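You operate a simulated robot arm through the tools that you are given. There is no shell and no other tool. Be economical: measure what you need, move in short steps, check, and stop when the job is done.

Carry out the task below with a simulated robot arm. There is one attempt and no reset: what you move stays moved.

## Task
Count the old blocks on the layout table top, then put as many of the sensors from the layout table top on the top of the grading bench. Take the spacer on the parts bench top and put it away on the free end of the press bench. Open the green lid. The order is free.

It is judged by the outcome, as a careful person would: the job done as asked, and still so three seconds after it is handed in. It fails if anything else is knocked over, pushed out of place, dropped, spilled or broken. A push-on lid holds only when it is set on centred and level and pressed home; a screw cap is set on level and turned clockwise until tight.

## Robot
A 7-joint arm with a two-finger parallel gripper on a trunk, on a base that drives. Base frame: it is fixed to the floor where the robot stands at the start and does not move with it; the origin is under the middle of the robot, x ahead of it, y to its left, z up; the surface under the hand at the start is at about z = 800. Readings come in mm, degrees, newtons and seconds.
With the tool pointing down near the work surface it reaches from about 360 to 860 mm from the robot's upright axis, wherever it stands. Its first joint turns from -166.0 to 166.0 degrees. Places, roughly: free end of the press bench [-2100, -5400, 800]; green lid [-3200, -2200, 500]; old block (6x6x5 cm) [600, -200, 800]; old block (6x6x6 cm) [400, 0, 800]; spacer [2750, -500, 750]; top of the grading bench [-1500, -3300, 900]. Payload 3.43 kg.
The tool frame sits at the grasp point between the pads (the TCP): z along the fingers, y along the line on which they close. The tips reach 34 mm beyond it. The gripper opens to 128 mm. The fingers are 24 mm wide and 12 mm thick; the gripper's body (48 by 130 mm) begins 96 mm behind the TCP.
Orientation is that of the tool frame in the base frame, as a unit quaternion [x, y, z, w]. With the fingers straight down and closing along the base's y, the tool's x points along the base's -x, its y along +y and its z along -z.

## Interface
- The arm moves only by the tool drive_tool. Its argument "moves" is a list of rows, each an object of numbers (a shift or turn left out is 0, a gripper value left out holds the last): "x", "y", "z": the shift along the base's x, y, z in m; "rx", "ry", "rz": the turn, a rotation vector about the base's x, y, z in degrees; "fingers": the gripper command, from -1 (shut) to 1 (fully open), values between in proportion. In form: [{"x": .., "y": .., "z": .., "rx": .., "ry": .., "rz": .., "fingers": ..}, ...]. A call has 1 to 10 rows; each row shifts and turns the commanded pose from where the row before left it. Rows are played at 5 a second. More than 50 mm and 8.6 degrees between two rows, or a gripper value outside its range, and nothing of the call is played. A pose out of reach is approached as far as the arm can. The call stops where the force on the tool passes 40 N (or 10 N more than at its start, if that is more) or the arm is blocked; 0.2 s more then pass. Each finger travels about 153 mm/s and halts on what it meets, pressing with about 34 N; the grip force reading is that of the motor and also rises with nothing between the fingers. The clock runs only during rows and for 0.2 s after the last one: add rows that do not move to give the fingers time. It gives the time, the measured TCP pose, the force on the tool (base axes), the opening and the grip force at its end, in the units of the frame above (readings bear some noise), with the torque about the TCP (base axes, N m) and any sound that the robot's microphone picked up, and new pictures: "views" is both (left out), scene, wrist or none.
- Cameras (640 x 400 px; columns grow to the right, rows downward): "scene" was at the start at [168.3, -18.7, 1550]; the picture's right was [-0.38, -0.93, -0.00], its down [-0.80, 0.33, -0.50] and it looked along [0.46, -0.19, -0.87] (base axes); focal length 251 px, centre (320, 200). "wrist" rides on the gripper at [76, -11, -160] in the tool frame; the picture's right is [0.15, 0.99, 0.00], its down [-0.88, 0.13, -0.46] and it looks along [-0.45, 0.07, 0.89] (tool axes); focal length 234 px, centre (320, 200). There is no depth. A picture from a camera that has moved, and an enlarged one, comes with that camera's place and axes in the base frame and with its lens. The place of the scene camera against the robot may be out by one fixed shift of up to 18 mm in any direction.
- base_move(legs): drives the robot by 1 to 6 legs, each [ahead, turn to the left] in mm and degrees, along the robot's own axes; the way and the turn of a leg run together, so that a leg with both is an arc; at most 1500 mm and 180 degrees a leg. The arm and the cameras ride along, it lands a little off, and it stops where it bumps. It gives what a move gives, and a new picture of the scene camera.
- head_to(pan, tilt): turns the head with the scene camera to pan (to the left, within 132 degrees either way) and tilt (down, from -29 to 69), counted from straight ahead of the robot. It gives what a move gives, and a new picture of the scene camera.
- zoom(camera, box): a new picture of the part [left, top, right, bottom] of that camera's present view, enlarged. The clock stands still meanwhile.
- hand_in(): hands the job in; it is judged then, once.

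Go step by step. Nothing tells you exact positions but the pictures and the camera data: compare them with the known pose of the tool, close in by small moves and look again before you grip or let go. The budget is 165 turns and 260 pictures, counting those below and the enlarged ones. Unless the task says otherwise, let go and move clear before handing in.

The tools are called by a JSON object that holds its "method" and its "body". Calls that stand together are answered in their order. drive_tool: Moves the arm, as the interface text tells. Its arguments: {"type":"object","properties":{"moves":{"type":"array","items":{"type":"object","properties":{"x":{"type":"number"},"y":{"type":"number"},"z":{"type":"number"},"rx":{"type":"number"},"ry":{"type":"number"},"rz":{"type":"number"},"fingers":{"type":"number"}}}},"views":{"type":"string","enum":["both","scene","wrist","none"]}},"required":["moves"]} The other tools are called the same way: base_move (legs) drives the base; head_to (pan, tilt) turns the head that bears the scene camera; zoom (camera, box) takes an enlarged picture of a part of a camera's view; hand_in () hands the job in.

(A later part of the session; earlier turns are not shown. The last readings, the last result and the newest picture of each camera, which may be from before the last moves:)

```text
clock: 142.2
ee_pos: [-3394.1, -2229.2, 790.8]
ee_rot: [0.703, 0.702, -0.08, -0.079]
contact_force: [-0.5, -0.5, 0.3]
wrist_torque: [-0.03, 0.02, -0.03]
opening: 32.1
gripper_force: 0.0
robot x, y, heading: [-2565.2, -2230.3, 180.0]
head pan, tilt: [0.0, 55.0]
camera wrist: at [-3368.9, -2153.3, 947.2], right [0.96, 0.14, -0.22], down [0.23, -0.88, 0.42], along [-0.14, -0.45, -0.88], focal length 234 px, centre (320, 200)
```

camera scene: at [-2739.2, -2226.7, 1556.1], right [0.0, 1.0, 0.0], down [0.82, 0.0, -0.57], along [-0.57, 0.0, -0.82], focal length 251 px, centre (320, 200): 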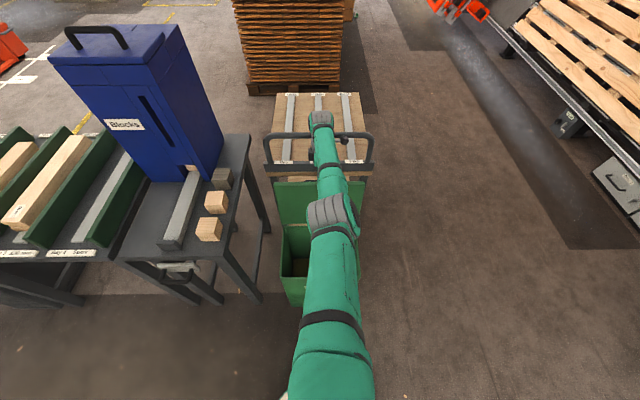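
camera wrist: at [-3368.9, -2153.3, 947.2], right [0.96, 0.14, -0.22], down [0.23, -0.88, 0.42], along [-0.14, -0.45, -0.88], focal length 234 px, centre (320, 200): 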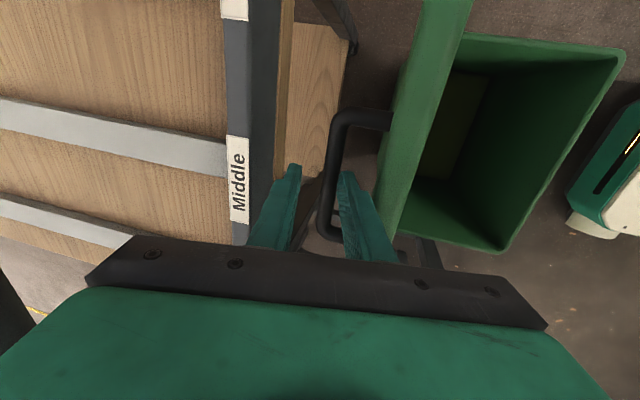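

{"method": "drive_tool", "body": {"moves": [{"z": 0.01}, {"z": 0.01}, {"z": 0.015}, {"z": 0.015}, {"z": 0.02}, {"z": 0.02}, {}], "views": "both"}}

```text
clock: 143.8
ee_pos: [-3393.9, -2229.8, 879.3]
ee_rot: [0.702, 0.703, -0.079, -0.08]
contact_force: [0.2, 0.5, 0.1]
wrist_torque: [0.0, 0.01, 0.01]
opening: 31.7
gripper_force: 0.0
robot x, y, heading: [-2562.8, -2230.4, 179.9]
head pan, tilt: [0.0, 55.0]
camera scene: at [-2738.9, -2226.7, 1556.2], right [0.0, 1.0, 0.0], down [0.82, 0.0, -0.57], along [-0.57, 0.0, -0.82], focal length 251 px, centre (320, 200)
camera wrist: at [-3369.2, -2152.9, 1037.2], right [0.96, 0.14, -0.22], down [0.23, -0.88, 0.42], along [-0.13, -0.45, -0.88], focal length 234 px, centre (320, 200)
```

scene: 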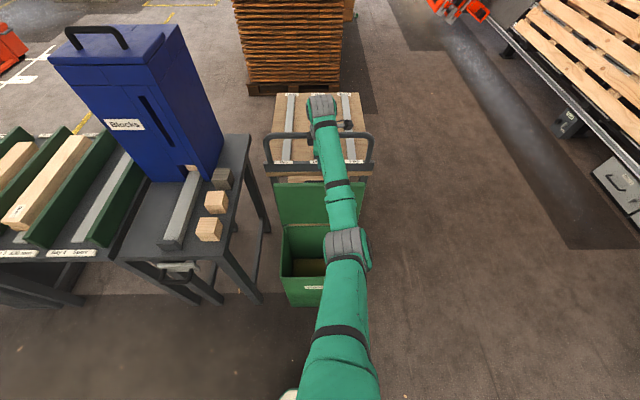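
wrist: 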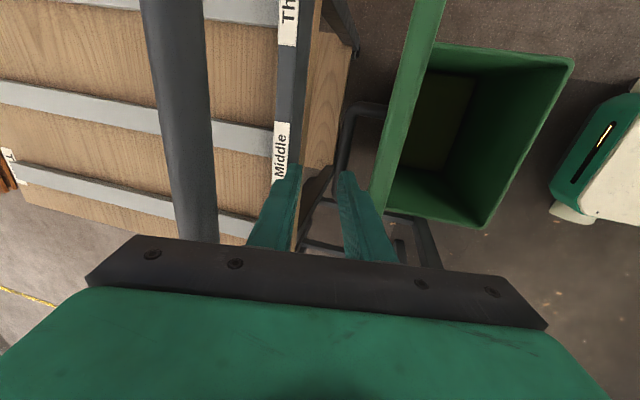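

Clear of the lid. Rise, retract and straighten the hand.

{"method": "drive_tool", "body": {"moves": [{"z": 0.03}, {"z": 0.03, "x": 0.02}, {"z": 0.03, "x": 0.03}, {"z": 0.03, "x": 0.03}, {"x": 0.05}, {"x": 0.05}, {"x": 0.05}, {"x": 0.05}, {"z": 0.04}, {"z": 0.04}], "views": "none"}}

{"method": "drive_tool", "body": {"moves": [{"ry": -6.5, "x": 0.03}, {"ry": -6.5, "x": 0.03}, {"rz": -8.5, "z": 0.03}, {"rz": -8.5, "z": 0.03}, {"rz": -8.5}, {"rz": -8.5}, {"rz": -8.5}, {"rz": -8.5}, {"rz": -8.5}], "views": "scene"}}

```text
clock: 146.0
ee_pos: [-3113.6, -2228.3, 1081.7]
ee_rot: [0.703, 0.702, -0.079, -0.079]
contact_force: [-0.1, 0.4, 0.1]
wrist_torque: [-0.02, -0.01, -0.01]
opening: 32.2
gripper_force: 0.0
robot x, y, heading: [-2566.9, -2235.5, 179.7]
head pan, tilt: [0.0, 55.0]
```

```text
clock: 148.0
ee_pos: [-3053.0, -2229.3, 1140.2]
ee_rot: [0.966, 0.26, -0.001, 0.001]
contact_force: [0.0, -0.7, 0.1]
wrist_torque: [0.03, 0.01, -0.02]
opening: 31.9
gripper_force: 0.1
robot x, y, heading: [-2564.0, -2234.9, 179.7]
head pan, tilt: [0.0, 55.0]
camera scene: at [-2738.8, -2226.7, 1556.2], right [0.0, 1.0, 0.0], down [0.82, 0.0, -0.57], along [-0.57, 0.0, -0.82], focal length 251 px, centre (320, 200)
```

scene: 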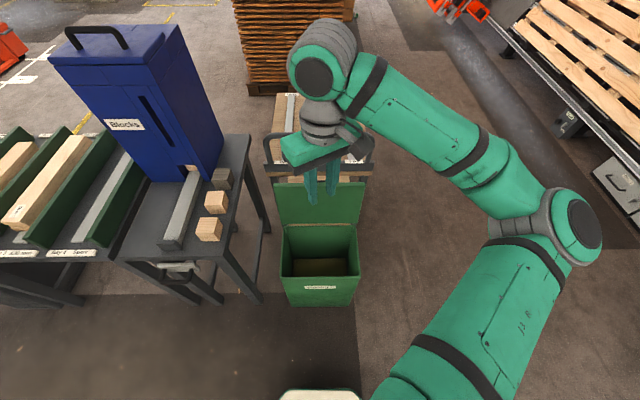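

The green lid stands open by itself. Now back to the layout table for the second sensor.

{"method": "base_move", "body": {"legs": [[0, -165.3], [1200, 0], [1138, 0], [0, 75.5], [1500, 0], [150, 0]]}}

```text
clock: 154.1
ee_pos: [-2223.9, -1878.6, 1141.1]
ee_rot: [-0.623, 0.782, 0.001, 0.0]
contact_force: [0.5, 0.0, 0.6]
wrist_torque: [0.0, 0.01, 0.0]
opening: 32.1
gripper_force: 0.0
robot x, y, heading: [-2561.6, -2234.8, 46.8]
head pan, tilt: [0.0, 55.0]
stopped in leg 1: the robot was blocked; the commanded pose is now the measured one
camera scene: at [-2440.7, -2096.8, 1556.2], right [0.73, -0.68, 0.0], down [-0.56, -0.6, -0.57], along [0.39, 0.42, -0.82], focal length 251 px, centre (320, 200)
```

scene: 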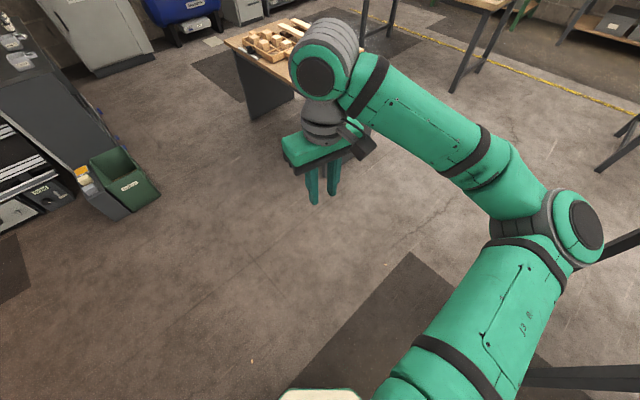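

The turn was blocked; look behind to see what was touched.

{"method": "head_to", "body": {"pan": 132, "tilt": 50}}

{"method": "head_to", "body": {"pan": -120, "tilt": 55}}

```text
clock: 156.2
ee_pos: [-2224.7, -1878.6, 1140.8]
ee_rot: [-0.624, 0.781, 0.0, -0.001]
contact_force: [0.2, -0.8, -0.3]
wrist_torque: [0.03, 0.02, 0.0]
opening: 31.9
gripper_force: 0.0
robot x, y, heading: [-2565.2, -2230.8, 46.9]
head pan, tilt: [131.8, 50.0]
camera scene: at [-2566.9, -2147.7, 1562.7], right [0.02, 1.0, 0.0], down [0.77, -0.02, -0.64], along [-0.64, 0.01, -0.77], focal length 251 px, centre (320, 200)
```

scene: 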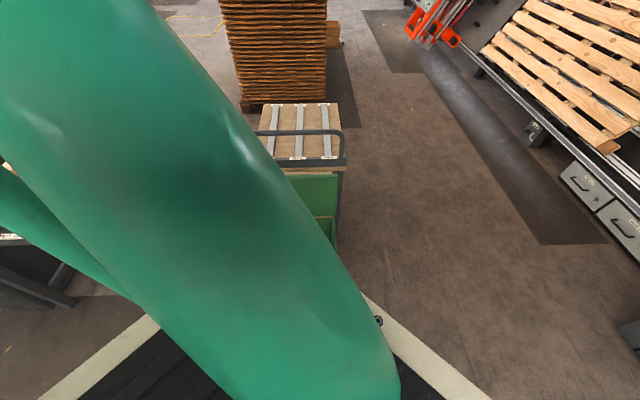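

```text
clock: 159.8
ee_pos: [-2225.7, -1877.9, 1140.8]
ee_rot: [-0.624, 0.781, 0.0, -0.001]
contact_force: [0.4, 1.1, -0.3]
wrist_torque: [0.02, 0.02, -0.02]
opening: 31.8
gripper_force: 0.2
robot x, y, heading: [-2564.6, -2230.2, 46.9]
head pan, tilt: [-120.0, 55.0]
camera scene: at [-2468.9, -2218.4, 1556.2], right [-0.96, -0.29, 0.0], down [-0.24, 0.78, -0.57], along [0.17, -0.55, -0.82], focal length 251 px, centre (320, 200)
```

scene: 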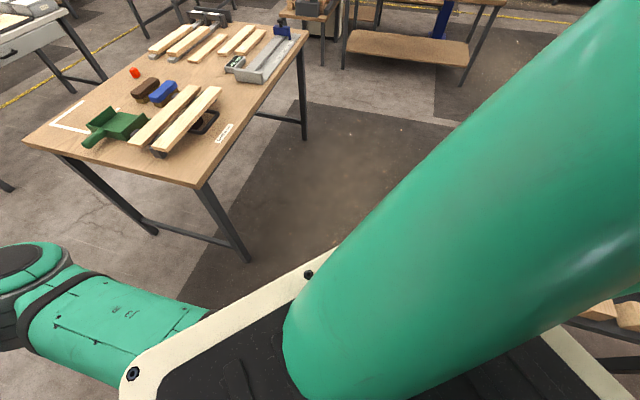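

The base is long and its rear corner came up against the bin. Drive forward out first, then turn and look at the bin again.

{"method": "base_move", "body": {"legs": [[500, 0]]}}

{"method": "head_to", "body": {"pan": 130, "tilt": 30}}

{"method": "zoom", "body": {"camera": "scene", "box": [240, 100, 440, 260]}}

```text
clock: 162.7
ee_pos: [-1884.3, -1512.4, 1141.6]
ee_rot: [-0.623, 0.782, 0.0, 0.0]
contact_force: [-0.3, -0.4, 0.2]
wrist_torque: [-0.01, -0.01, 0.03]
opening: 32.0
gripper_force: 0.0
robot x, y, heading: [-2221.5, -1866.1, 47.1]
head pan, tilt: [-120.0, 55.0]
camera scene: at [-2128.2, -1853.5, 1556.2], right [-0.96, -0.29, 0.0], down [-0.24, 0.78, -0.57], along [0.17, -0.55, -0.82], focal length 251 px, centre (320, 200)
```

scene: 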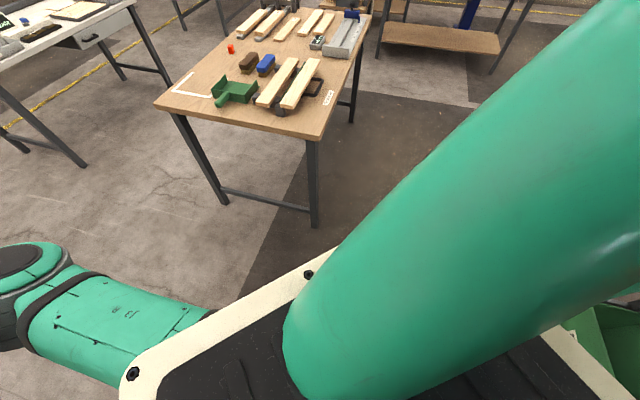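

```text
clock: 166.2
ee_pos: [-1884.2, -1513.4, 1139.3]
ee_rot: [-0.624, 0.782, 0.001, -0.001]
contact_force: [-0.1, 0.3, -0.6]
wrist_torque: [0.01, 0.03, 0.02]
opening: 31.9
gripper_force: 0.1
robot x, y, heading: [-2226.0, -1867.7, 46.8]
head pan, tilt: [130.0, 30.0]
camera scene: at [-2239.6, -1779.8, 1592.2], right [0.05, 1.0, 0.0], down [0.5, -0.03, -0.87], along [-0.86, 0.05, -0.5], focal length 251 px, centre (320, 200)
```

scene: 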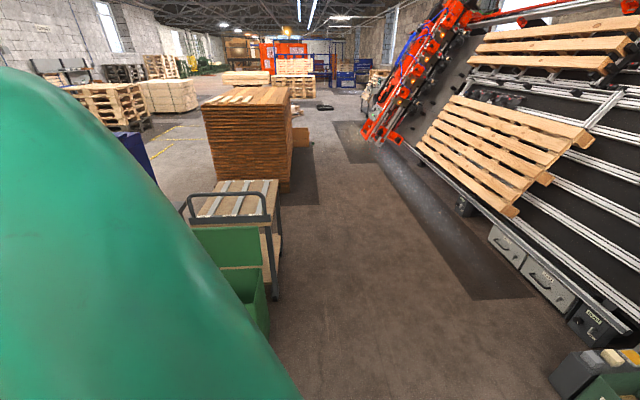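

```text
2.50 times, centred on (340, 180) of scene
camera zoom: at [-2239.6, -1779.8, 1592.2], right [0.05, 1.0, 0.0], down [0.5, -0.03, -0.87], along [-0.86, 0.05, -0.5], focal length 627 px, centre (270, 250)
```

zoom: 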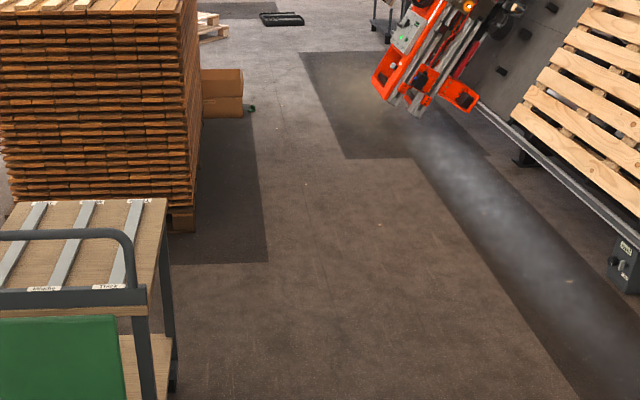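

Lid remains open. Continue to the layout table.

{"method": "base_move", "body": {"legs": [[0, -40.5], [1000, 0], [934, 0], [0, 83.5], [1500, 0], [150, 0]]}}

{"method": "base_move", "body": {"legs": [[0, -90]]}}

```text
clock: 190.0
ee_pos: [-329.9, 488.2, 1139.2]
ee_rot: [0.872, -0.489, -0.001, 0.001]
contact_force: [0.3, 0.4, 0.6]
wrist_torque: [0.01, 0.0, 0.0]
opening: 32.0
gripper_force: 0.0
robot x, y, heading: [-328.1, -2.9, 91.1]
head pan, tilt: [130.0, 30.0]
camera scene: at [-393.9, 50.0, 1592.2], right [-0.66, 0.75, 0.0], down [0.38, 0.33, -0.87], along [-0.65, -0.57, -0.5], focal length 251 px, centre (320, 200)
```

scene: 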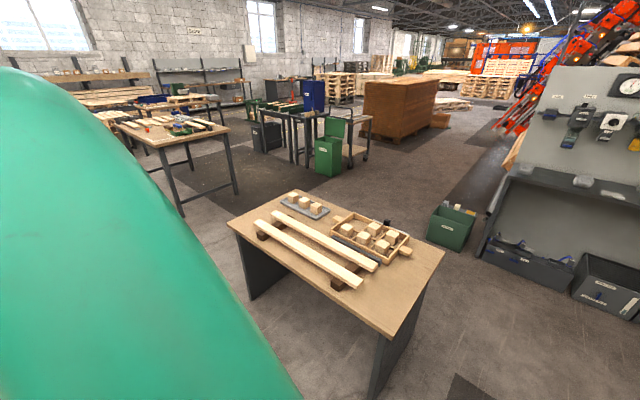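

```text
clock: 194.7
ee_pos: [164.7, 0.5, 1140.9]
ee_rot: [-0.268, 0.963, 0.001, 0.0]
contact_force: [-0.1, -0.7, -0.5]
wrist_torque: [0.0, 0.02, -0.02]
opening: 31.9
gripper_force: 0.0
robot x, y, heading: [-325.0, -2.6, 0.8]
head pan, tilt: [130.0, 30.0]
camera scene: at [-277.9, 74.7, 1592.2], right [0.76, 0.65, 0.0], down [0.33, -0.38, -0.87], along [-0.57, 0.66, -0.5], focal length 251 px, centre (320, 200)
```

scene: 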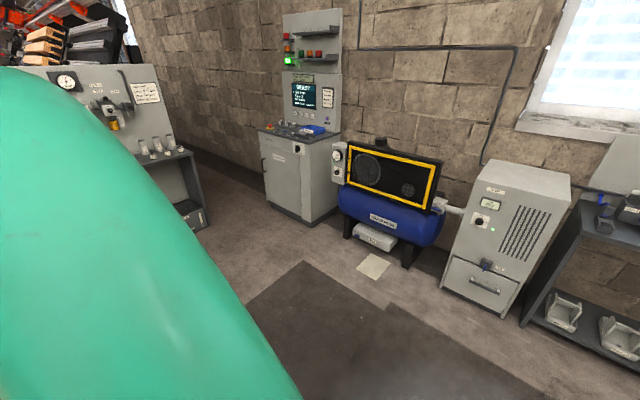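

{"method": "base_move", "body": {"legs": [[322, -0.8]]}}

{"method": "drive_tool", "body": {"moves": [{"y": -0.05, "rz": -7, "fingers": 0.15}, {"y": -0.05, "rz": -7}, {"y": -0.05, "rz": -7}, {"y": -0.05, "rz": -7}, {"y": -0.05}, {"y": -0.05}, {"y": -0.05}, {"y": -0.05}, {"x": -0.04}, {"x": -0.04}], "views": "none"}}

{"method": "head_to", "body": {"pan": -35, "tilt": 55}}

```text
clock: 196.9
ee_pos: [486.3, -1.6, 1139.8]
ee_rot: [-0.263, 0.965, 0.001, 0.0]
contact_force: [0.8, 0.8, 0.3]
wrist_torque: [-0.03, 0.03, -0.02]
opening: 31.8
gripper_force: 0.1
robot x, y, heading: [-1.0, 4.8, 0.6]
head pan, tilt: [130.0, 30.0]
camera scene: at [44.9, 76.9, 1592.2], right [0.76, 0.65, 0.0], down [0.32, -0.38, -0.87], along [-0.56, 0.66, -0.5], focal length 251 px, centre (320, 200)
```

scene: 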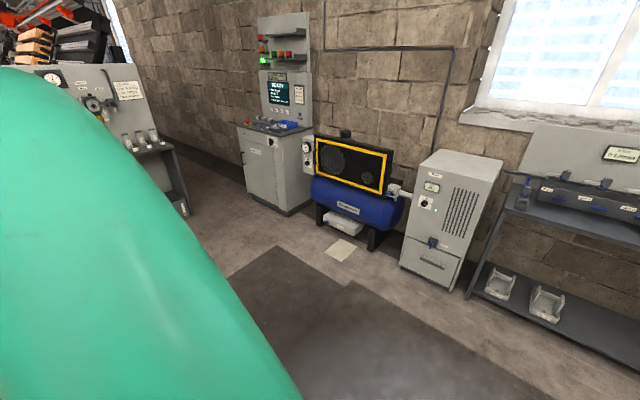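

```text
clock: 199.1
ee_pos: [406.2, -401.6, 1141.9]
ee_rot: [-0.022, 1.0, 0.001, 0.0]
contact_force: [0.6, -0.4, -0.1]
wrist_torque: [0.04, 0.05, 0.01]
opening: 73.6
gripper_force: 0.0
robot x, y, heading: [-5.5, 2.8, 0.4]
head pan, tilt: [130.0, 30.0]
```

```text
clock: 201.6
ee_pos: [406.7, -402.3, 1141.7]
ee_rot: [-0.022, 1.0, 0.001, 0.0]
contact_force: [0.1, 0.2, -0.2]
wrist_torque: [0.0, 0.0, 0.01]
opening: 73.8
gripper_force: 0.0
robot x, y, heading: [-7.4, 3.0, 0.3]
head pan, tilt: [-35.0, 55.0]
camera scene: at [162.4, -33.4, 1556.2], right [-0.57, -0.82, 0.0], down [-0.67, 0.47, -0.57], along [0.47, -0.33, -0.82], focal length 251 px, centre (320, 200)
```

scene: 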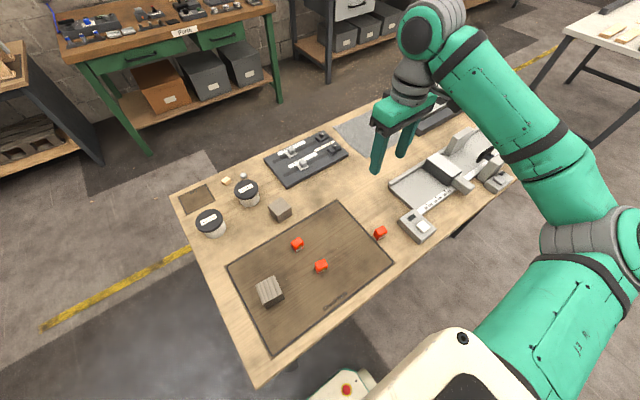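

{"method": "drive_tool", "body": {"moves": [{"x": -0.04, "y": -0.018}, {"z": -0.05}, {"z": -0.05}, {"z": -0.05}, {"z": -0.05}, {"z": -0.04}, {}], "views": "wrist"}}

{"method": "zoom", "body": {"camera": "wrist", "box": [240, 100, 400, 200]}}

```text
clock: 203.2
ee_pos: [367.6, -420.8, 899.1]
ee_rot: [-0.022, 1.0, 0.001, 0.0]
contact_force: [0.6, 0.7, -0.5]
wrist_torque: [0.0, 0.01, 0.0]
opening: 73.9
gripper_force: 0.1
robot x, y, heading: [-0.4, 2.0, 0.1]
head pan, tilt: [-35.0, 55.0]
camera wrist: at [291.6, -434.7, 1057.9], right [-0.19, 0.98, 0.0], down [0.87, 0.17, 0.46], along [0.45, 0.09, -0.89], focal length 234 px, centre (320, 200)
```

wrist: 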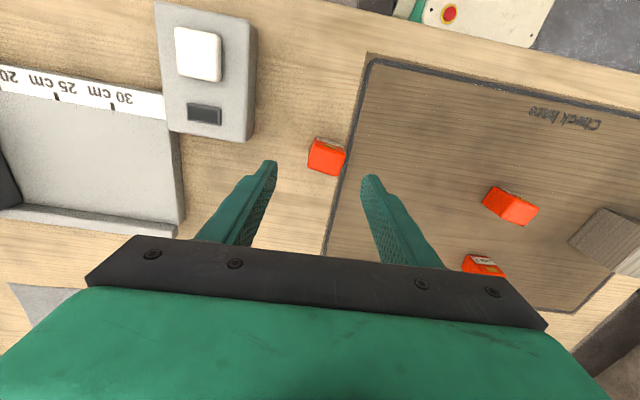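

```text
4.00 times, centred on (320, 150) of wrist
camera zoom: at [291.6, -434.7, 1057.9], right [-0.19, 0.98, 0.0], down [0.87, 0.17, 0.46], along [0.45, 0.09, -0.89], focal length 937 px, centre (320, 400)
```

zoom: 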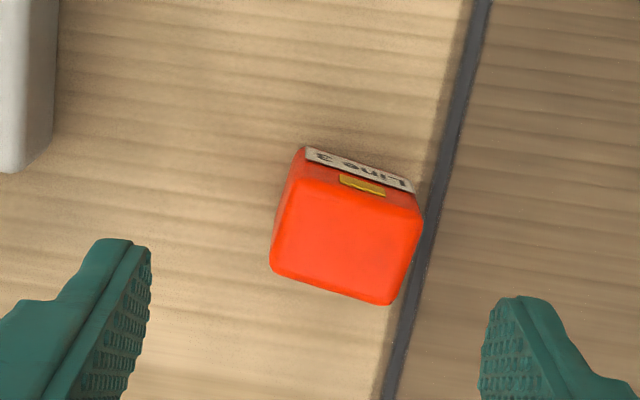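

Line 3 identified. Align (−8° turn, small shift) and descend.

{"method": "drive_tool", "body": {"moves": [{"x": -0.0085, "y": 0.006, "rz": -8}, {"z": -0.03}, {"z": -0.02}, {"z": -0.01}, {"z": -0.004}, {}], "views": "wrist"}}

{"method": "zoom", "body": {"camera": "wrist", "box": [240, 120, 400, 220]}}

```text
clock: 204.6
ee_pos: [357.7, -416.3, 836.8]
ee_rot: [0.048, 0.999, 0.001, 0.0]
contact_force: [-0.3, -0.8, -0.2]
wrist_torque: [0.0, -0.01, -0.01]
opening: 73.5
gripper_force: 0.0
robot x, y, heading: [-5.7, 1.6, 0.0]
head pan, tilt: [-35.0, 55.0]
camera wrist: at [281.8, -418.9, 994.8], right [-0.05, 1.0, 0.0], down [0.89, 0.04, 0.46], along [0.46, 0.02, -0.89], focal length 234 px, centre (320, 200)
```

wrist: 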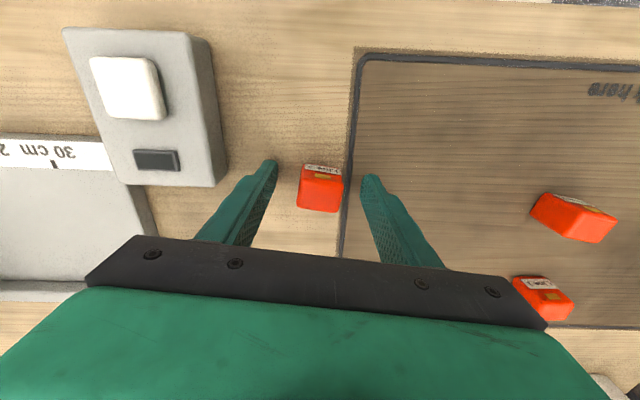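

```text
4.00 times, centred on (320, 170) of wrist
camera zoom: at [281.8, -418.9, 994.8], right [-0.05, 1.0, 0.0], down [0.89, 0.04, 0.46], along [0.46, 0.02, -0.89], focal length 937 px, centre (320, 320)
```

zoom: 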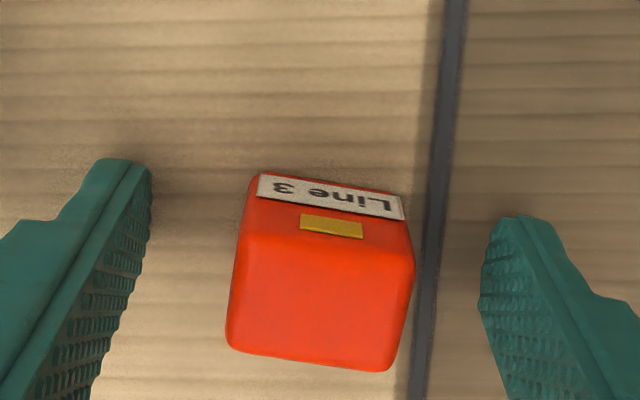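

Aligned just like the successful grasp. Down 3 mm, grip, slow lift.

{"method": "drive_tool", "body": {"moves": [{"z": -0.003}, {"fingers": -1}, {"fingers": -1}, {"fingers": -1}, {"fingers": -1}, {"fingers": -1}, {"z": 0.01}, {"z": 0.02}, {}], "views": "none"}}

{"method": "drive_tool", "body": {"moves": [{"z": 0.04}, {"z": 0.04}, {"z": 0.04}, {"z": 0.04}, {"z": 0.04}, {"z": 0.04}, {"z": 0.04}, {"z": 0.03}, {}], "views": "wrist"}}

```text
clock: 206.6
ee_pos: [358.0, -414.8, 863.0]
ee_rot: [0.048, 0.999, 0.001, 0.0]
contact_force: [0.5, -0.4, 0.2]
wrist_torque: [0.01, 0.05, 0.01]
opening: 32.8
gripper_force: 33.7
robot x, y, heading: [-0.7, 3.9, 0.2]
head pan, tilt: [-35.0, 55.0]
```

```text
clock: 208.6
ee_pos: [357.8, -416.0, 1174.7]
ee_rot: [0.048, 0.999, 0.0, 0.0]
contact_force: [0.0, 0.5, -0.9]
wrist_torque: [0.02, -0.01, 0.0]
opening: 33.0
gripper_force: 34.1
robot x, y, heading: [-6.3, 1.9, 0.2]
head pan, tilt: [-35.0, 55.0]
camera wrist: at [281.5, -419.3, 1332.6], right [-0.05, 1.0, 0.0], down [0.89, 0.04, 0.46], along [0.46, 0.02, -0.89], focal length 234 px, centre (320, 200)
```

wrist: 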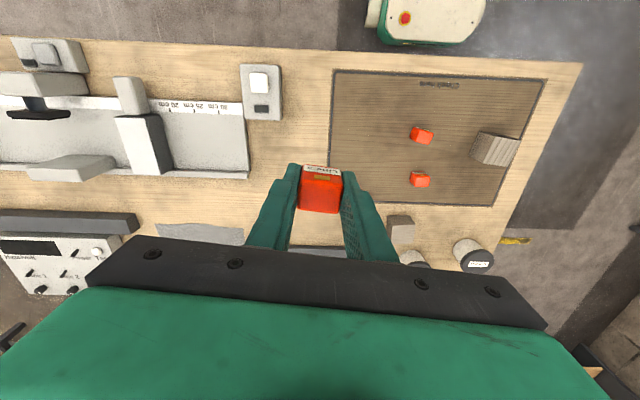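

Sensor 2 held; this view also confirms exactly two old blocks. Centre the arm and drive back to the grading bench.

{"method": "drive_tool", "body": {"moves": [{"y": 0.04}, {"y": 0.04}, {"y": 0.04}, {"y": 0.04}, {"y": 0.04}, {"y": 0.04}, {"y": 0.04}, {"y": 0.04}, {"x": 0.04}, {"x": 0.04}], "views": "none"}}

{"method": "base_move", "body": {"legs": [[-300, 0], [0, -100.5], [1500, 0], [1500, 0], [60, 0], [0, -79.5]]}}

{"method": "head_to", "body": {"pan": 0, "tilt": 45}}

```text
clock: 210.8
ee_pos: [437.3, -94.1, 1174.1]
ee_rot: [0.047, 0.999, 0.001, 0.0]
contact_force: [0.1, -0.3, -0.1]
wrist_torque: [-0.02, 0.0, 0.0]
opening: 32.7
gripper_force: 34.4
robot x, y, heading: [-2.2, 1.7, 0.3]
head pan, tilt: [-35.0, 55.0]
```

```text
clock: 236.2
ee_pos: [-1311.2, -2921.1, 1172.6]
ee_rot: [0.999, -0.052, 0.0, 0.001]
contact_force: [-0.6, -0.2, -0.3]
wrist_torque: [0.03, 0.0, -0.02]
opening: 32.9
gripper_force: 33.9
robot x, y, heading: [-869.4, -3024.4, 179.3]
head pan, tilt: [-35.0, 55.0]
camera scene: at [-1032.5, -2971.5, 1556.2], right [0.58, 0.81, 0.0], down [0.67, -0.48, -0.57], along [-0.47, 0.33, -0.82], focal length 251 px, centre (320, 200)
```

scene: 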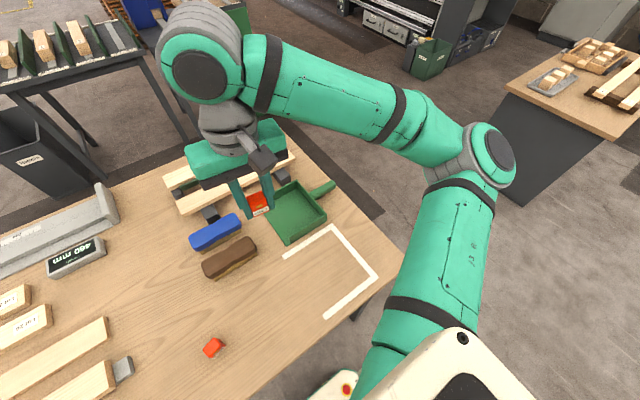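

```text
clock: 237.2
ee_pos: [-1311.6, -2920.7, 1172.9]
ee_rot: [0.999, -0.052, 0.0, 0.002]
contact_force: [-0.2, 1.3, 0.4]
wrist_torque: [0.03, -0.03, 0.01]
opening: 32.9
gripper_force: 34.4
robot x, y, heading: [-872.9, -3021.8, 179.7]
head pan, tilt: [0.0, 45.0]
camera scene: at [-1055.1, -3012.6, 1569.6], right [0.01, 1.0, 0.0], down [0.71, -0.01, -0.71], along [-0.71, 0.01, -0.71], focal length 251 px, centre (320, 200)
```

scene: 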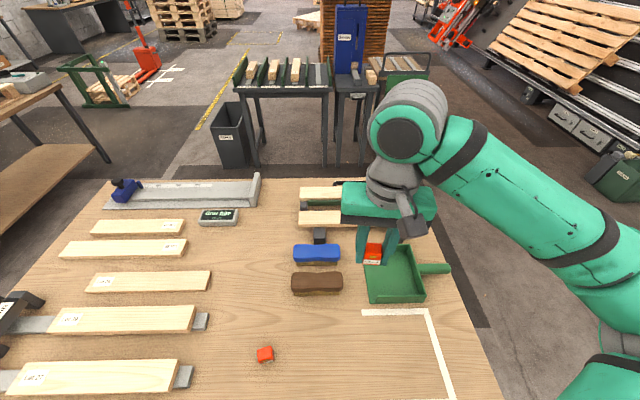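

I'm closer than planned but clear. I'll set the second sensor at about (-1280, -3095), beside the first.

{"method": "drive_tool", "body": {"moves": [{"y": -0.045, "x": 0.008}, {"y": -0.043, "x": 0.008}, {"y": -0.043, "x": 0.008}, {"y": -0.043, "x": 0.008}, {"z": -0.05}, {"z": -0.05}, {"z": -0.05}, {"z": -0.05}, {}], "views": "both"}}

```text
clock: 239.2
ee_pos: [-1280.6, -3093.9, 972.3]
ee_rot: [0.999, -0.052, -0.001, 0.001]
contact_force: [0.3, -0.7, 0.1]
wrist_torque: [-0.02, -0.01, 0.01]
opening: 32.9
gripper_force: 33.7
robot x, y, heading: [-873.4, -3021.6, 179.6]
head pan, tilt: [0.0, 45.0]
camera scene: at [-1055.1, -3012.7, 1569.6], right [0.01, 1.0, 0.0], down [0.71, -0.01, -0.71], along [-0.71, 0.01, -0.71], focal length 251 px, centre (320, 200)
camera wrist: at [-1203.8, -3090.5, 1131.3], right [0.04, -1.0, 0.0], down [-0.89, -0.04, 0.46], along [-0.46, -0.02, -0.89], focal length 234 px, centre (320, 200)
```

scene: 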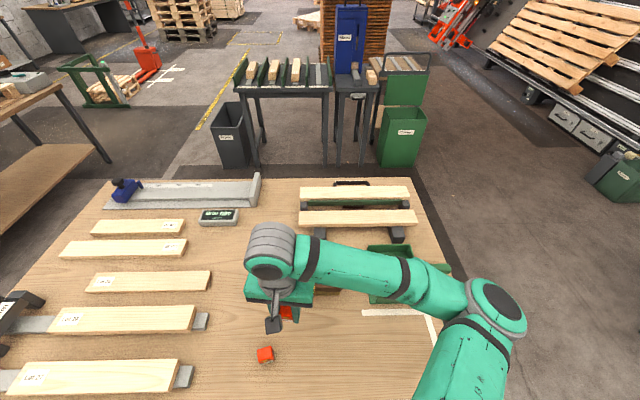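
wrist: 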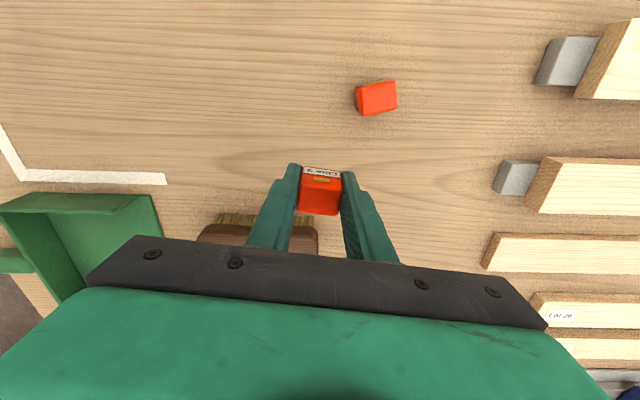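

Clear of the brush and sensor 1. Descend.

{"method": "drive_tool", "body": {"moves": [{"z": -0.04}, {"z": -0.025}, {"z": -0.008}, {"z": -0.002}, {"z": -0.001}, {}], "views": "none"}}

{"method": "drive_tool", "body": {"moves": [{"z": -0.001}, {"z": -0.001}, {}], "views": "none"}}

```text
clock: 240.6
ee_pos: [-1278.3, -3094.9, 896.6]
ee_rot: [0.999, -0.053, -0.001, 0.0]
contact_force: [0.0, -0.3, -0.1]
wrist_torque: [0.01, -0.04, 0.01]
opening: 32.9
gripper_force: 33.6
robot x, y, heading: [-868.8, -3022.4, 179.4]
head pan, tilt: [0.0, 45.0]
```

```text
clock: 241.4
ee_pos: [-1279.0, -3095.0, 894.1]
ee_rot: [0.999, -0.053, 0.0, 0.0]
contact_force: [0.2, 0.2, -0.8]
wrist_torque: [-0.02, 0.01, -0.02]
opening: 33.1
gripper_force: 33.5
robot x, y, heading: [-872.0, -3022.0, 179.6]
head pan, tilt: [0.0, 45.0]
```

{"method": "drive_tool", "body": {"moves": [{"z": -0.001}, {}, {"z": -0.001}, {}], "views": "none"}}

{"method": "drive_tool", "body": {"moves": [{"fingers": -0.1}, {}, {"z": 0.03}, {"z": 0.05}, {"z": 0.05}, {"z": 0.05}, {"z": 0.05}, {"z": 0.05}]}}

```text
clock: 242.3
ee_pos: [-1279.8, -3094.0, 894.4]
ee_rot: [0.999, -0.053, -0.002, 0.001]
contact_force: [3.7, -1.1, 9.5]
wrist_torque: [0.15, -0.19, -0.07]
opening: 32.9
gripper_force: 34.4
robot x, y, heading: [-867.0, -3020.9, 179.4]
head pan, tilt: [0.0, 45.0]
stopped in row 4: the force on the tool passed its limit at 42 N (the readings are from after the stop); the commanded pose is now the measured one
```

```text
clock: 244.1
ee_pos: [-1279.0, -3094.0, 1174.9]
ee_rot: [0.999, -0.053, -0.001, 0.002]
contact_force: [0.1, 0.6, 0.0]
wrist_torque: [-0.02, 0.01, -0.01]
opening: 57.6
gripper_force: 0.0
robot x, y, heading: [-872.0, -3020.1, 179.6]
head pan, tilt: [0.0, 45.0]
camera scene: at [-1055.3, -3012.7, 1569.6], right [0.01, 1.0, 0.0], down [0.71, -0.01, -0.71], along [-0.71, 0.01, -0.71], focal length 251 px, centre (320, 200)
camera wrist: at [-1202.7, -3090.0, 1333.3], right [0.04, -1.0, 0.0], down [-0.89, -0.04, 0.46], along [-0.46, -0.02, -0.89], focal length 234 px, centre (320, 200)
```

scene: 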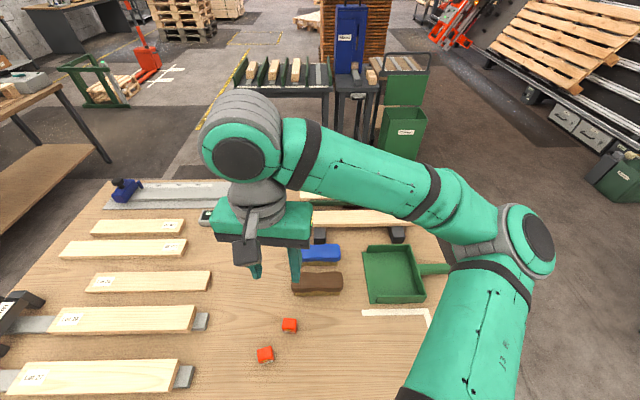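
wrist: 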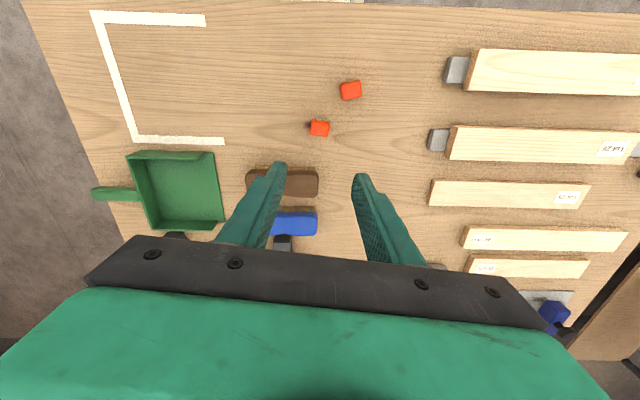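

Both sensors are on the grading bench and the lid is open. Now scout the press bench to the left before fetching the spacer.

{"method": "head_to", "body": {"pan": 75, "tilt": 20}}

{"method": "zoom", "body": {"camera": "scene", "box": [220, 120, 480, 290]}}

```text
clock: 245.6
ee_pos: [-1279.9, -3093.7, 1174.3]
ee_rot: [0.999, -0.052, -0.001, 0.001]
contact_force: [0.2, 0.8, 0.0]
wrist_torque: [-0.01, 0.0, 0.01]
opening: 57.8
gripper_force: 0.0
robot x, y, heading: [-869.6, -3020.6, 179.5]
head pan, tilt: [75.0, 20.0]
camera scene: at [-998.7, -3103.1, 1608.2], right [-0.96, 0.27, 0.0], down [0.09, 0.33, -0.94], along [-0.25, -0.91, -0.34], focal length 251 px, centre (320, 200)
```

scene: 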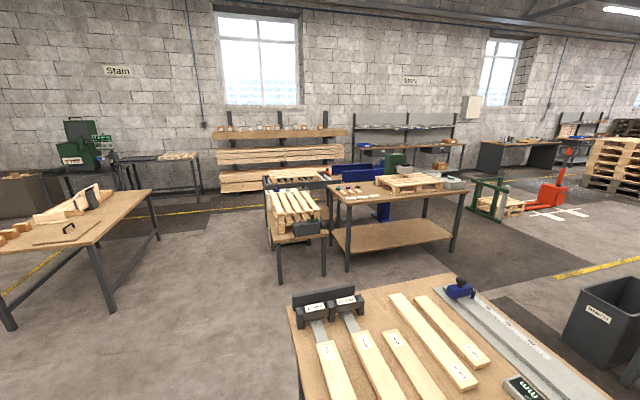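

```text
2.35 times, centred on (350, 205) of scene
camera zoom: at [-998.7, -3103.1, 1608.2], right [-0.96, 0.27, 0.0], down [0.09, 0.33, -0.94], along [-0.25, -0.91, -0.34], focal length 590 px, centre (249, 188)
```

zoom: 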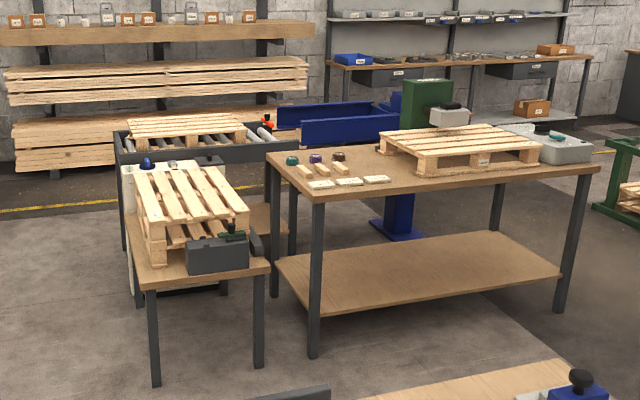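

The press bench is behind the grading bench. Now drive to the parts bench: back out, through the lane south of the layout table.

{"method": "base_move", "body": {"legs": [[-310, 0], [0, -90], [1150, 0], [0, -89.5], [1200, 0]]}}

{"method": "head_to", "body": {"pan": 0, "tilt": 25}}

```text
clock: 267.5
ee_pos: [1073.8, -1830.5, 1174.4]
ee_rot: [0.059, 0.998, 0.002, 0.001]
contact_force: [0.1, -0.2, 0.2]
wrist_torque: [0.0, 0.0, 0.01]
opening: 57.5
gripper_force: 0.0
robot x, y, heading: [662.3, -1899.6, -1.3]
head pan, tilt: [75.0, 20.0]
camera scene: at [796.9, -1804.4, 1608.3], right [0.96, -0.28, 0.0], down [-0.1, -0.33, -0.94], along [0.26, 0.9, -0.34], focal length 251 px, centre (320, 200)
```

scene: 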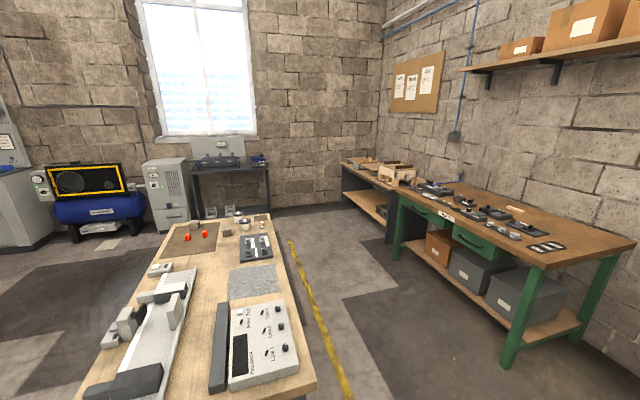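

```text
clock: 269.0
ee_pos: [1074.3, -1830.5, 1174.1]
ee_rot: [0.059, 0.998, 0.001, 0.002]
contact_force: [-0.1, -0.6, -0.4]
wrist_torque: [-0.02, -0.02, -0.01]
opening: 57.6
gripper_force: 0.1
robot x, y, heading: [662.6, -1897.4, -1.1]
head pan, tilt: [0.0, 25.0]
camera scene: at [863.0, -1895.7, 1600.2], right [-0.02, -1.0, 0.0], down [-0.42, 0.01, -0.91], along [0.91, -0.02, -0.42], focal length 251 px, centre (320, 200)
```

scene: 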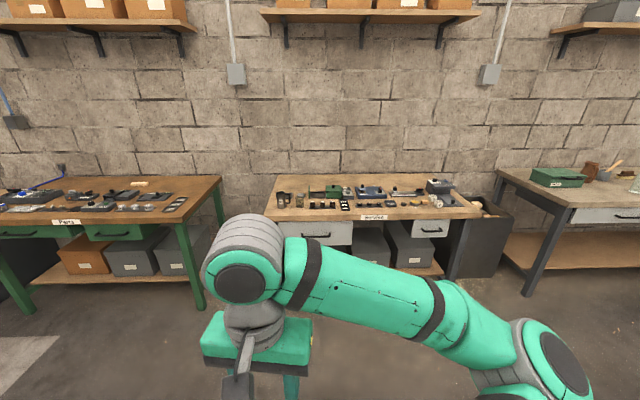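

{"method": "zoom", "body": {"camera": "scene", "box": [40, 165, 230, 245]}}

{"method": "base_move", "body": {"legs": [[980, 0], [0, 91], [1380, 0], [0, -90]]}}

{"method": "head_to", "body": {"pan": 0, "tilt": 40}}

```text
3.37 times, centred on (135, 205) of scene
camera zoom: at [863.0, -1895.7, 1600.2], right [-0.02, -1.0, 0.0], down [-0.42, 0.01, -0.91], along [0.91, -0.02, -0.42], focal length 845 px, centre (943, 183)
```

zoom: 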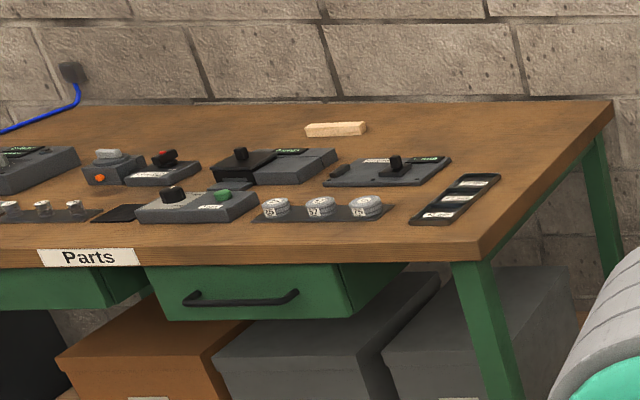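

```text
clock: 289.3
ee_pos: [2044.8, -434.2, 1174.5]
ee_rot: [0.038, 0.999, 0.001, 0.001]
contact_force: [-1.3, -0.5, -0.4]
wrist_torque: [-0.01, 0.01, -0.01]
opening: 57.7
gripper_force: 0.0
robot x, y, heading: [1640.9, -517.0, 0.9]
head pan, tilt: [0.0, 25.0]
camera scene: at [1837.5, -509.2, 1600.2], right [0.02, -1.0, 0.0], down [-0.42, -0.01, -0.91], along [0.91, 0.02, -0.42], focal length 251 px, centre (320, 200)
```

scene: 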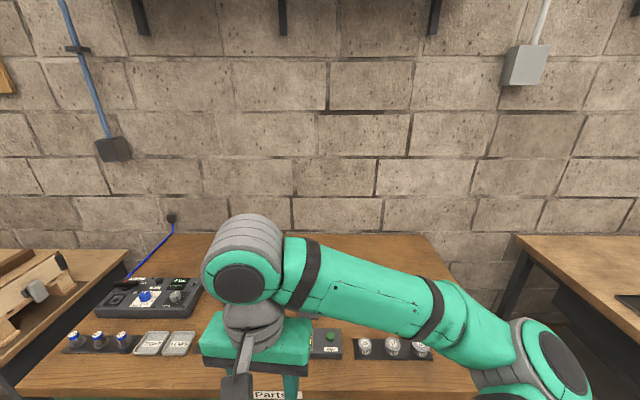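

```text
clock: 290.1
ee_pos: [2044.2, -434.5, 1173.0]
ee_rot: [0.038, 0.999, 0.003, 0.0]
contact_force: [-0.2, 0.3, -0.1]
wrist_torque: [-0.03, 0.03, -0.01]
opening: 57.5
gripper_force: 0.0
robot x, y, heading: [1637.9, -519.5, 1.1]
head pan, tilt: [0.0, 40.0]
camera scene: at [1830.4, -509.4, 1576.9], right [0.02, -1.0, 0.0], down [-0.64, -0.01, -0.77], along [0.77, 0.01, -0.64], focal length 251 px, centre (320, 200)
```

scene: 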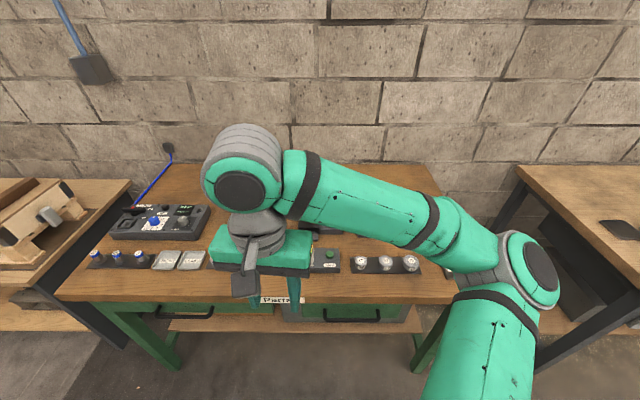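

Move the arm aside to see the bench.

{"method": "drive_tool", "body": {"moves": [{"y": 0.05, "z": 0.04}, {"y": 0.05, "z": 0.04}, {"y": 0.05}, {"y": 0.05}, {"y": 0.05}, {"y": 0.05}, {"y": 0.05}, {"y": 0.05}], "views": "none"}}

{"method": "head_to", "body": {"pan": -15, "tilt": 40}}

{"method": "zoom", "body": {"camera": "scene", "box": [120, 140, 420, 310]}}

```text
refused: row 1 steps farther than a row can; nothing moved
```

```text
clock: 290.9
ee_pos: [2045.5, -434.8, 1172.7]
ee_rot: [0.038, 0.999, 0.002, 0.001]
contact_force: [0.4, -0.6, -0.1]
wrist_torque: [0.01, -0.02, 0.02]
opening: 57.6
gripper_force: 0.0
robot x, y, heading: [1638.3, -519.6, 0.9]
head pan, tilt: [-15.0, 40.0]
camera scene: at [1827.9, -531.3, 1576.8], right [-0.24, -0.97, 0.0], down [-0.62, 0.15, -0.77], along [0.74, -0.18, -0.64], focal length 251 px, centre (320, 200)
```

scene: 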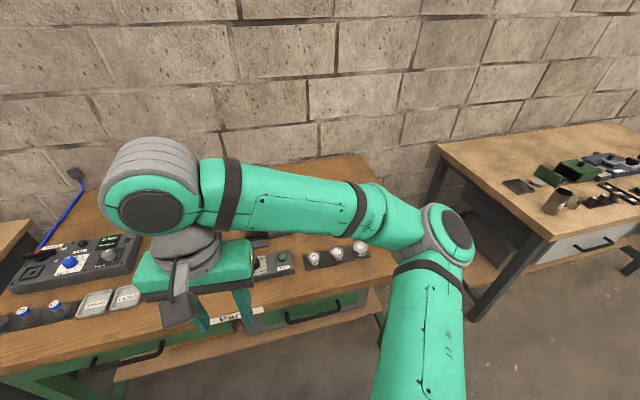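

```text
2.13 times, centred on (270, 225) of scene
camera zoom: at [1827.9, -531.3, 1576.8], right [-0.24, -0.97, 0.0], down [-0.62, 0.15, -0.77], along [0.74, -0.18, -0.64], focal length 535 px, centre (427, 147)
```

zoom: 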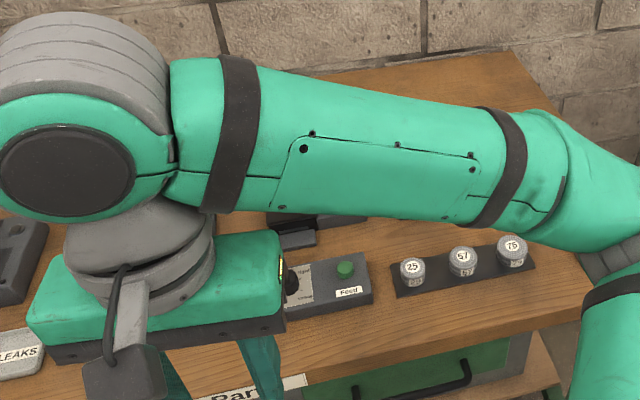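

Swing the hand to the right and drive closer to look from above with the wrist camera.

{"method": "drive_tool", "body": {"moves": [{"y": -0.05}, {"y": -0.05}, {"y": -0.05}, {"y": -0.05}, {"y": -0.05}, {"y": -0.05}, {"y": -0.05}, {"y": -0.05}, {"y": -0.05}, {"z": 0.05}], "views": "none"}}

{"method": "base_move", "body": {"legs": [[230, -1]]}}

{"method": "head_to", "body": {"pan": 5, "tilt": 45}}

{"method": "zoom", "body": {"camera": "scene", "box": [140, 130, 400, 300]}}

```text
clock: 293.1
ee_pos: [2045.2, -885.4, 1224.3]
ee_rot: [0.038, 0.999, 0.001, 0.0]
contact_force: [-0.5, 0.5, 0.1]
wrist_torque: [0.01, 0.0, 0.01]
opening: 57.8
gripper_force: 0.0
robot x, y, heading: [1640.7, -520.9, 0.9]
head pan, tilt: [-15.0, 40.0]
```

```text
clock: 294.8
ee_pos: [2270.8, -887.8, 1223.8]
ee_rot: [0.047, 0.999, 0.001, 0.001]
contact_force: [0.4, 0.0, -0.3]
wrist_torque: [0.03, 0.01, -0.03]
opening: 57.5
gripper_force: 0.1
robot x, y, heading: [1868.2, -518.8, -0.1]
head pan, tilt: [-15.0, 40.0]
camera scene: at [2058.3, -532.3, 1576.9], right [-0.26, -0.97, 0.0], down [-0.62, 0.17, -0.77], along [0.74, -0.2, -0.64], focal length 251 px, centre (320, 200)
```

scene: 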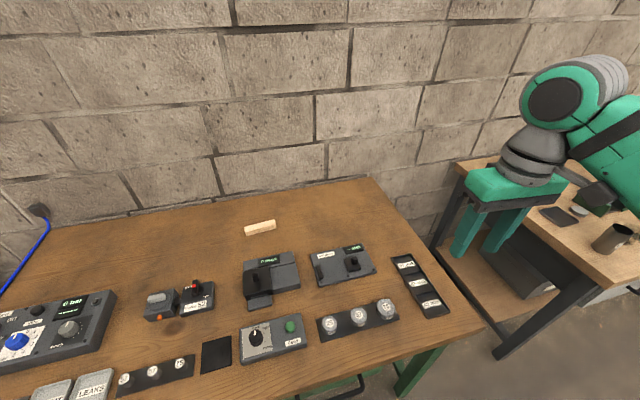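

```text
clock: 295.6
ee_pos: [2270.3, -887.7, 1224.4]
ee_rot: [0.048, 0.999, 0.002, 0.002]
contact_force: [0.0, -0.1, 0.0]
wrist_torque: [0.04, -0.04, -0.01]
opening: 57.6
gripper_force: 0.2
robot x, y, heading: [1871.3, -515.8, 0.0]
head pan, tilt: [5.0, 45.0]
camera scene: at [2057.1, -503.3, 1569.6], right [0.09, -1.0, 0.0], down [-0.7, -0.06, -0.71], along [0.7, 0.06, -0.71], focal length 251 px, centre (320, 200)
```

scene: 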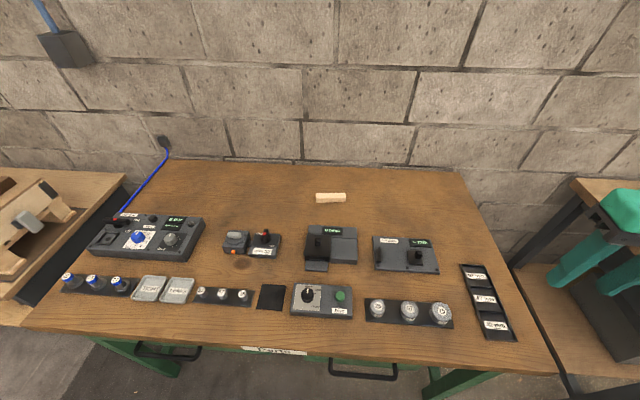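

```text
2.35 times, centred on (270, 215) of scene
camera zoom: at [2057.1, -503.3, 1569.6], right [0.09, -1.0, 0.0], down [-0.7, -0.06, -0.71], along [0.7, 0.06, -0.71], focal length 590 px, centre (438, 165)
```

zoom: 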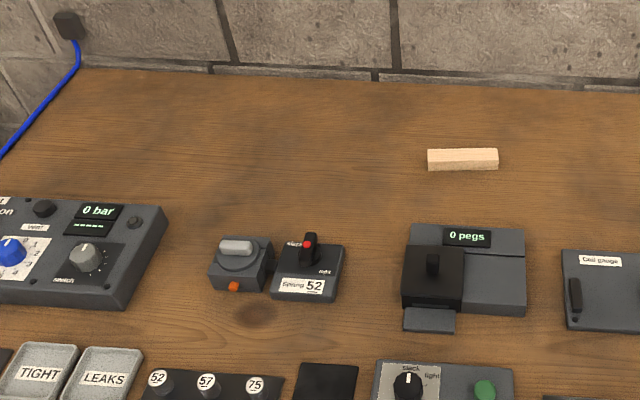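

The plain wooden block at about (2870, -480) must be the spacer; everything else is equipment. I creep forward for reach and look again.

{"method": "base_move", "body": {"legs": [[190, 0]]}}

{"method": "zoom", "body": {"camera": "scene", "box": [240, 150, 440, 280]}}

{"method": "drive_tool", "body": {"moves": [{"rz": 8.5}, {"rz": 8.5}, {"rz": 8.5}, {"rz": 8.5}, {"rz": 8.5}, {"rz": 8.5}, {"rz": 8.5}, {"rz": 8.5}, {"rz": 8.5}, {"rz": 8.5}], "views": "none"}}

```text
clock: 297.2
ee_pos: [2459.8, -889.8, 1223.9]
ee_rot: [0.047, 0.999, 0.002, 0.001]
contact_force: [0.9, -0.5, 0.1]
wrist_torque: [0.02, -0.04, 0.0]
opening: 57.5
gripper_force: 0.1
robot x, y, heading: [2057.5, -514.8, -0.4]
head pan, tilt: [5.0, 45.0]
camera scene: at [2247.8, -503.7, 1569.6], right [0.09, -1.0, 0.0], down [-0.7, -0.06, -0.71], along [0.7, 0.06, -0.71], focal length 251 px, centre (320, 200)
```

scene: 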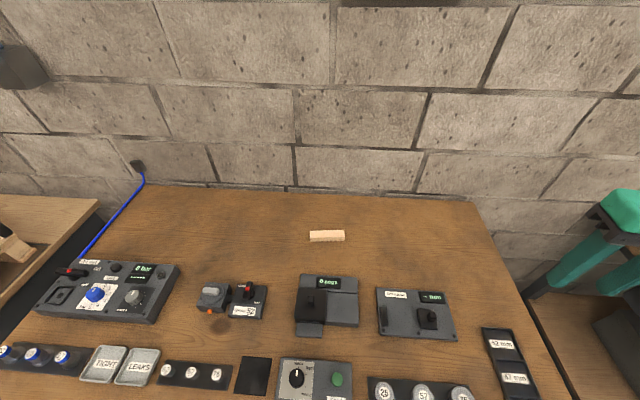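

```text
3.08 times, centred on (340, 215) of scene
camera zoom: at [2247.8, -503.7, 1569.6], right [0.09, -1.0, 0.0], down [-0.7, -0.06, -0.71], along [0.7, 0.06, -0.71], focal length 772 px, centre (258, 154)
```

zoom: 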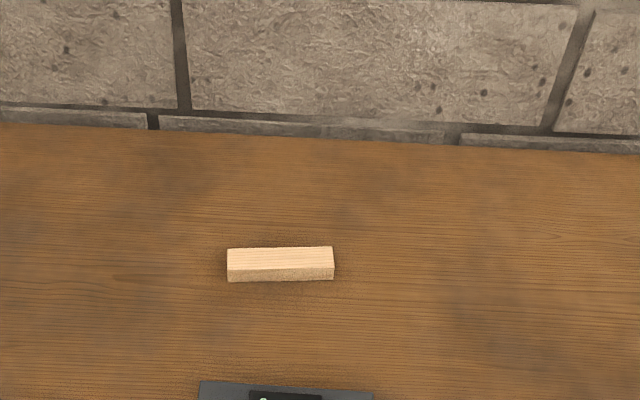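

```text
clock: 299.4
ee_pos: [2459.2, -889.4, 1224.0]
ee_rot: [-0.64, 0.768, 0.001, 0.0]
contact_force: [-0.1, 0.3, -0.7]
wrist_torque: [-0.01, 0.0, 0.07]
opening: 57.9
gripper_force: 0.0
robot x, y, heading: [2059.1, -516.3, -0.1]
head pan, tilt: [5.0, 45.0]
```

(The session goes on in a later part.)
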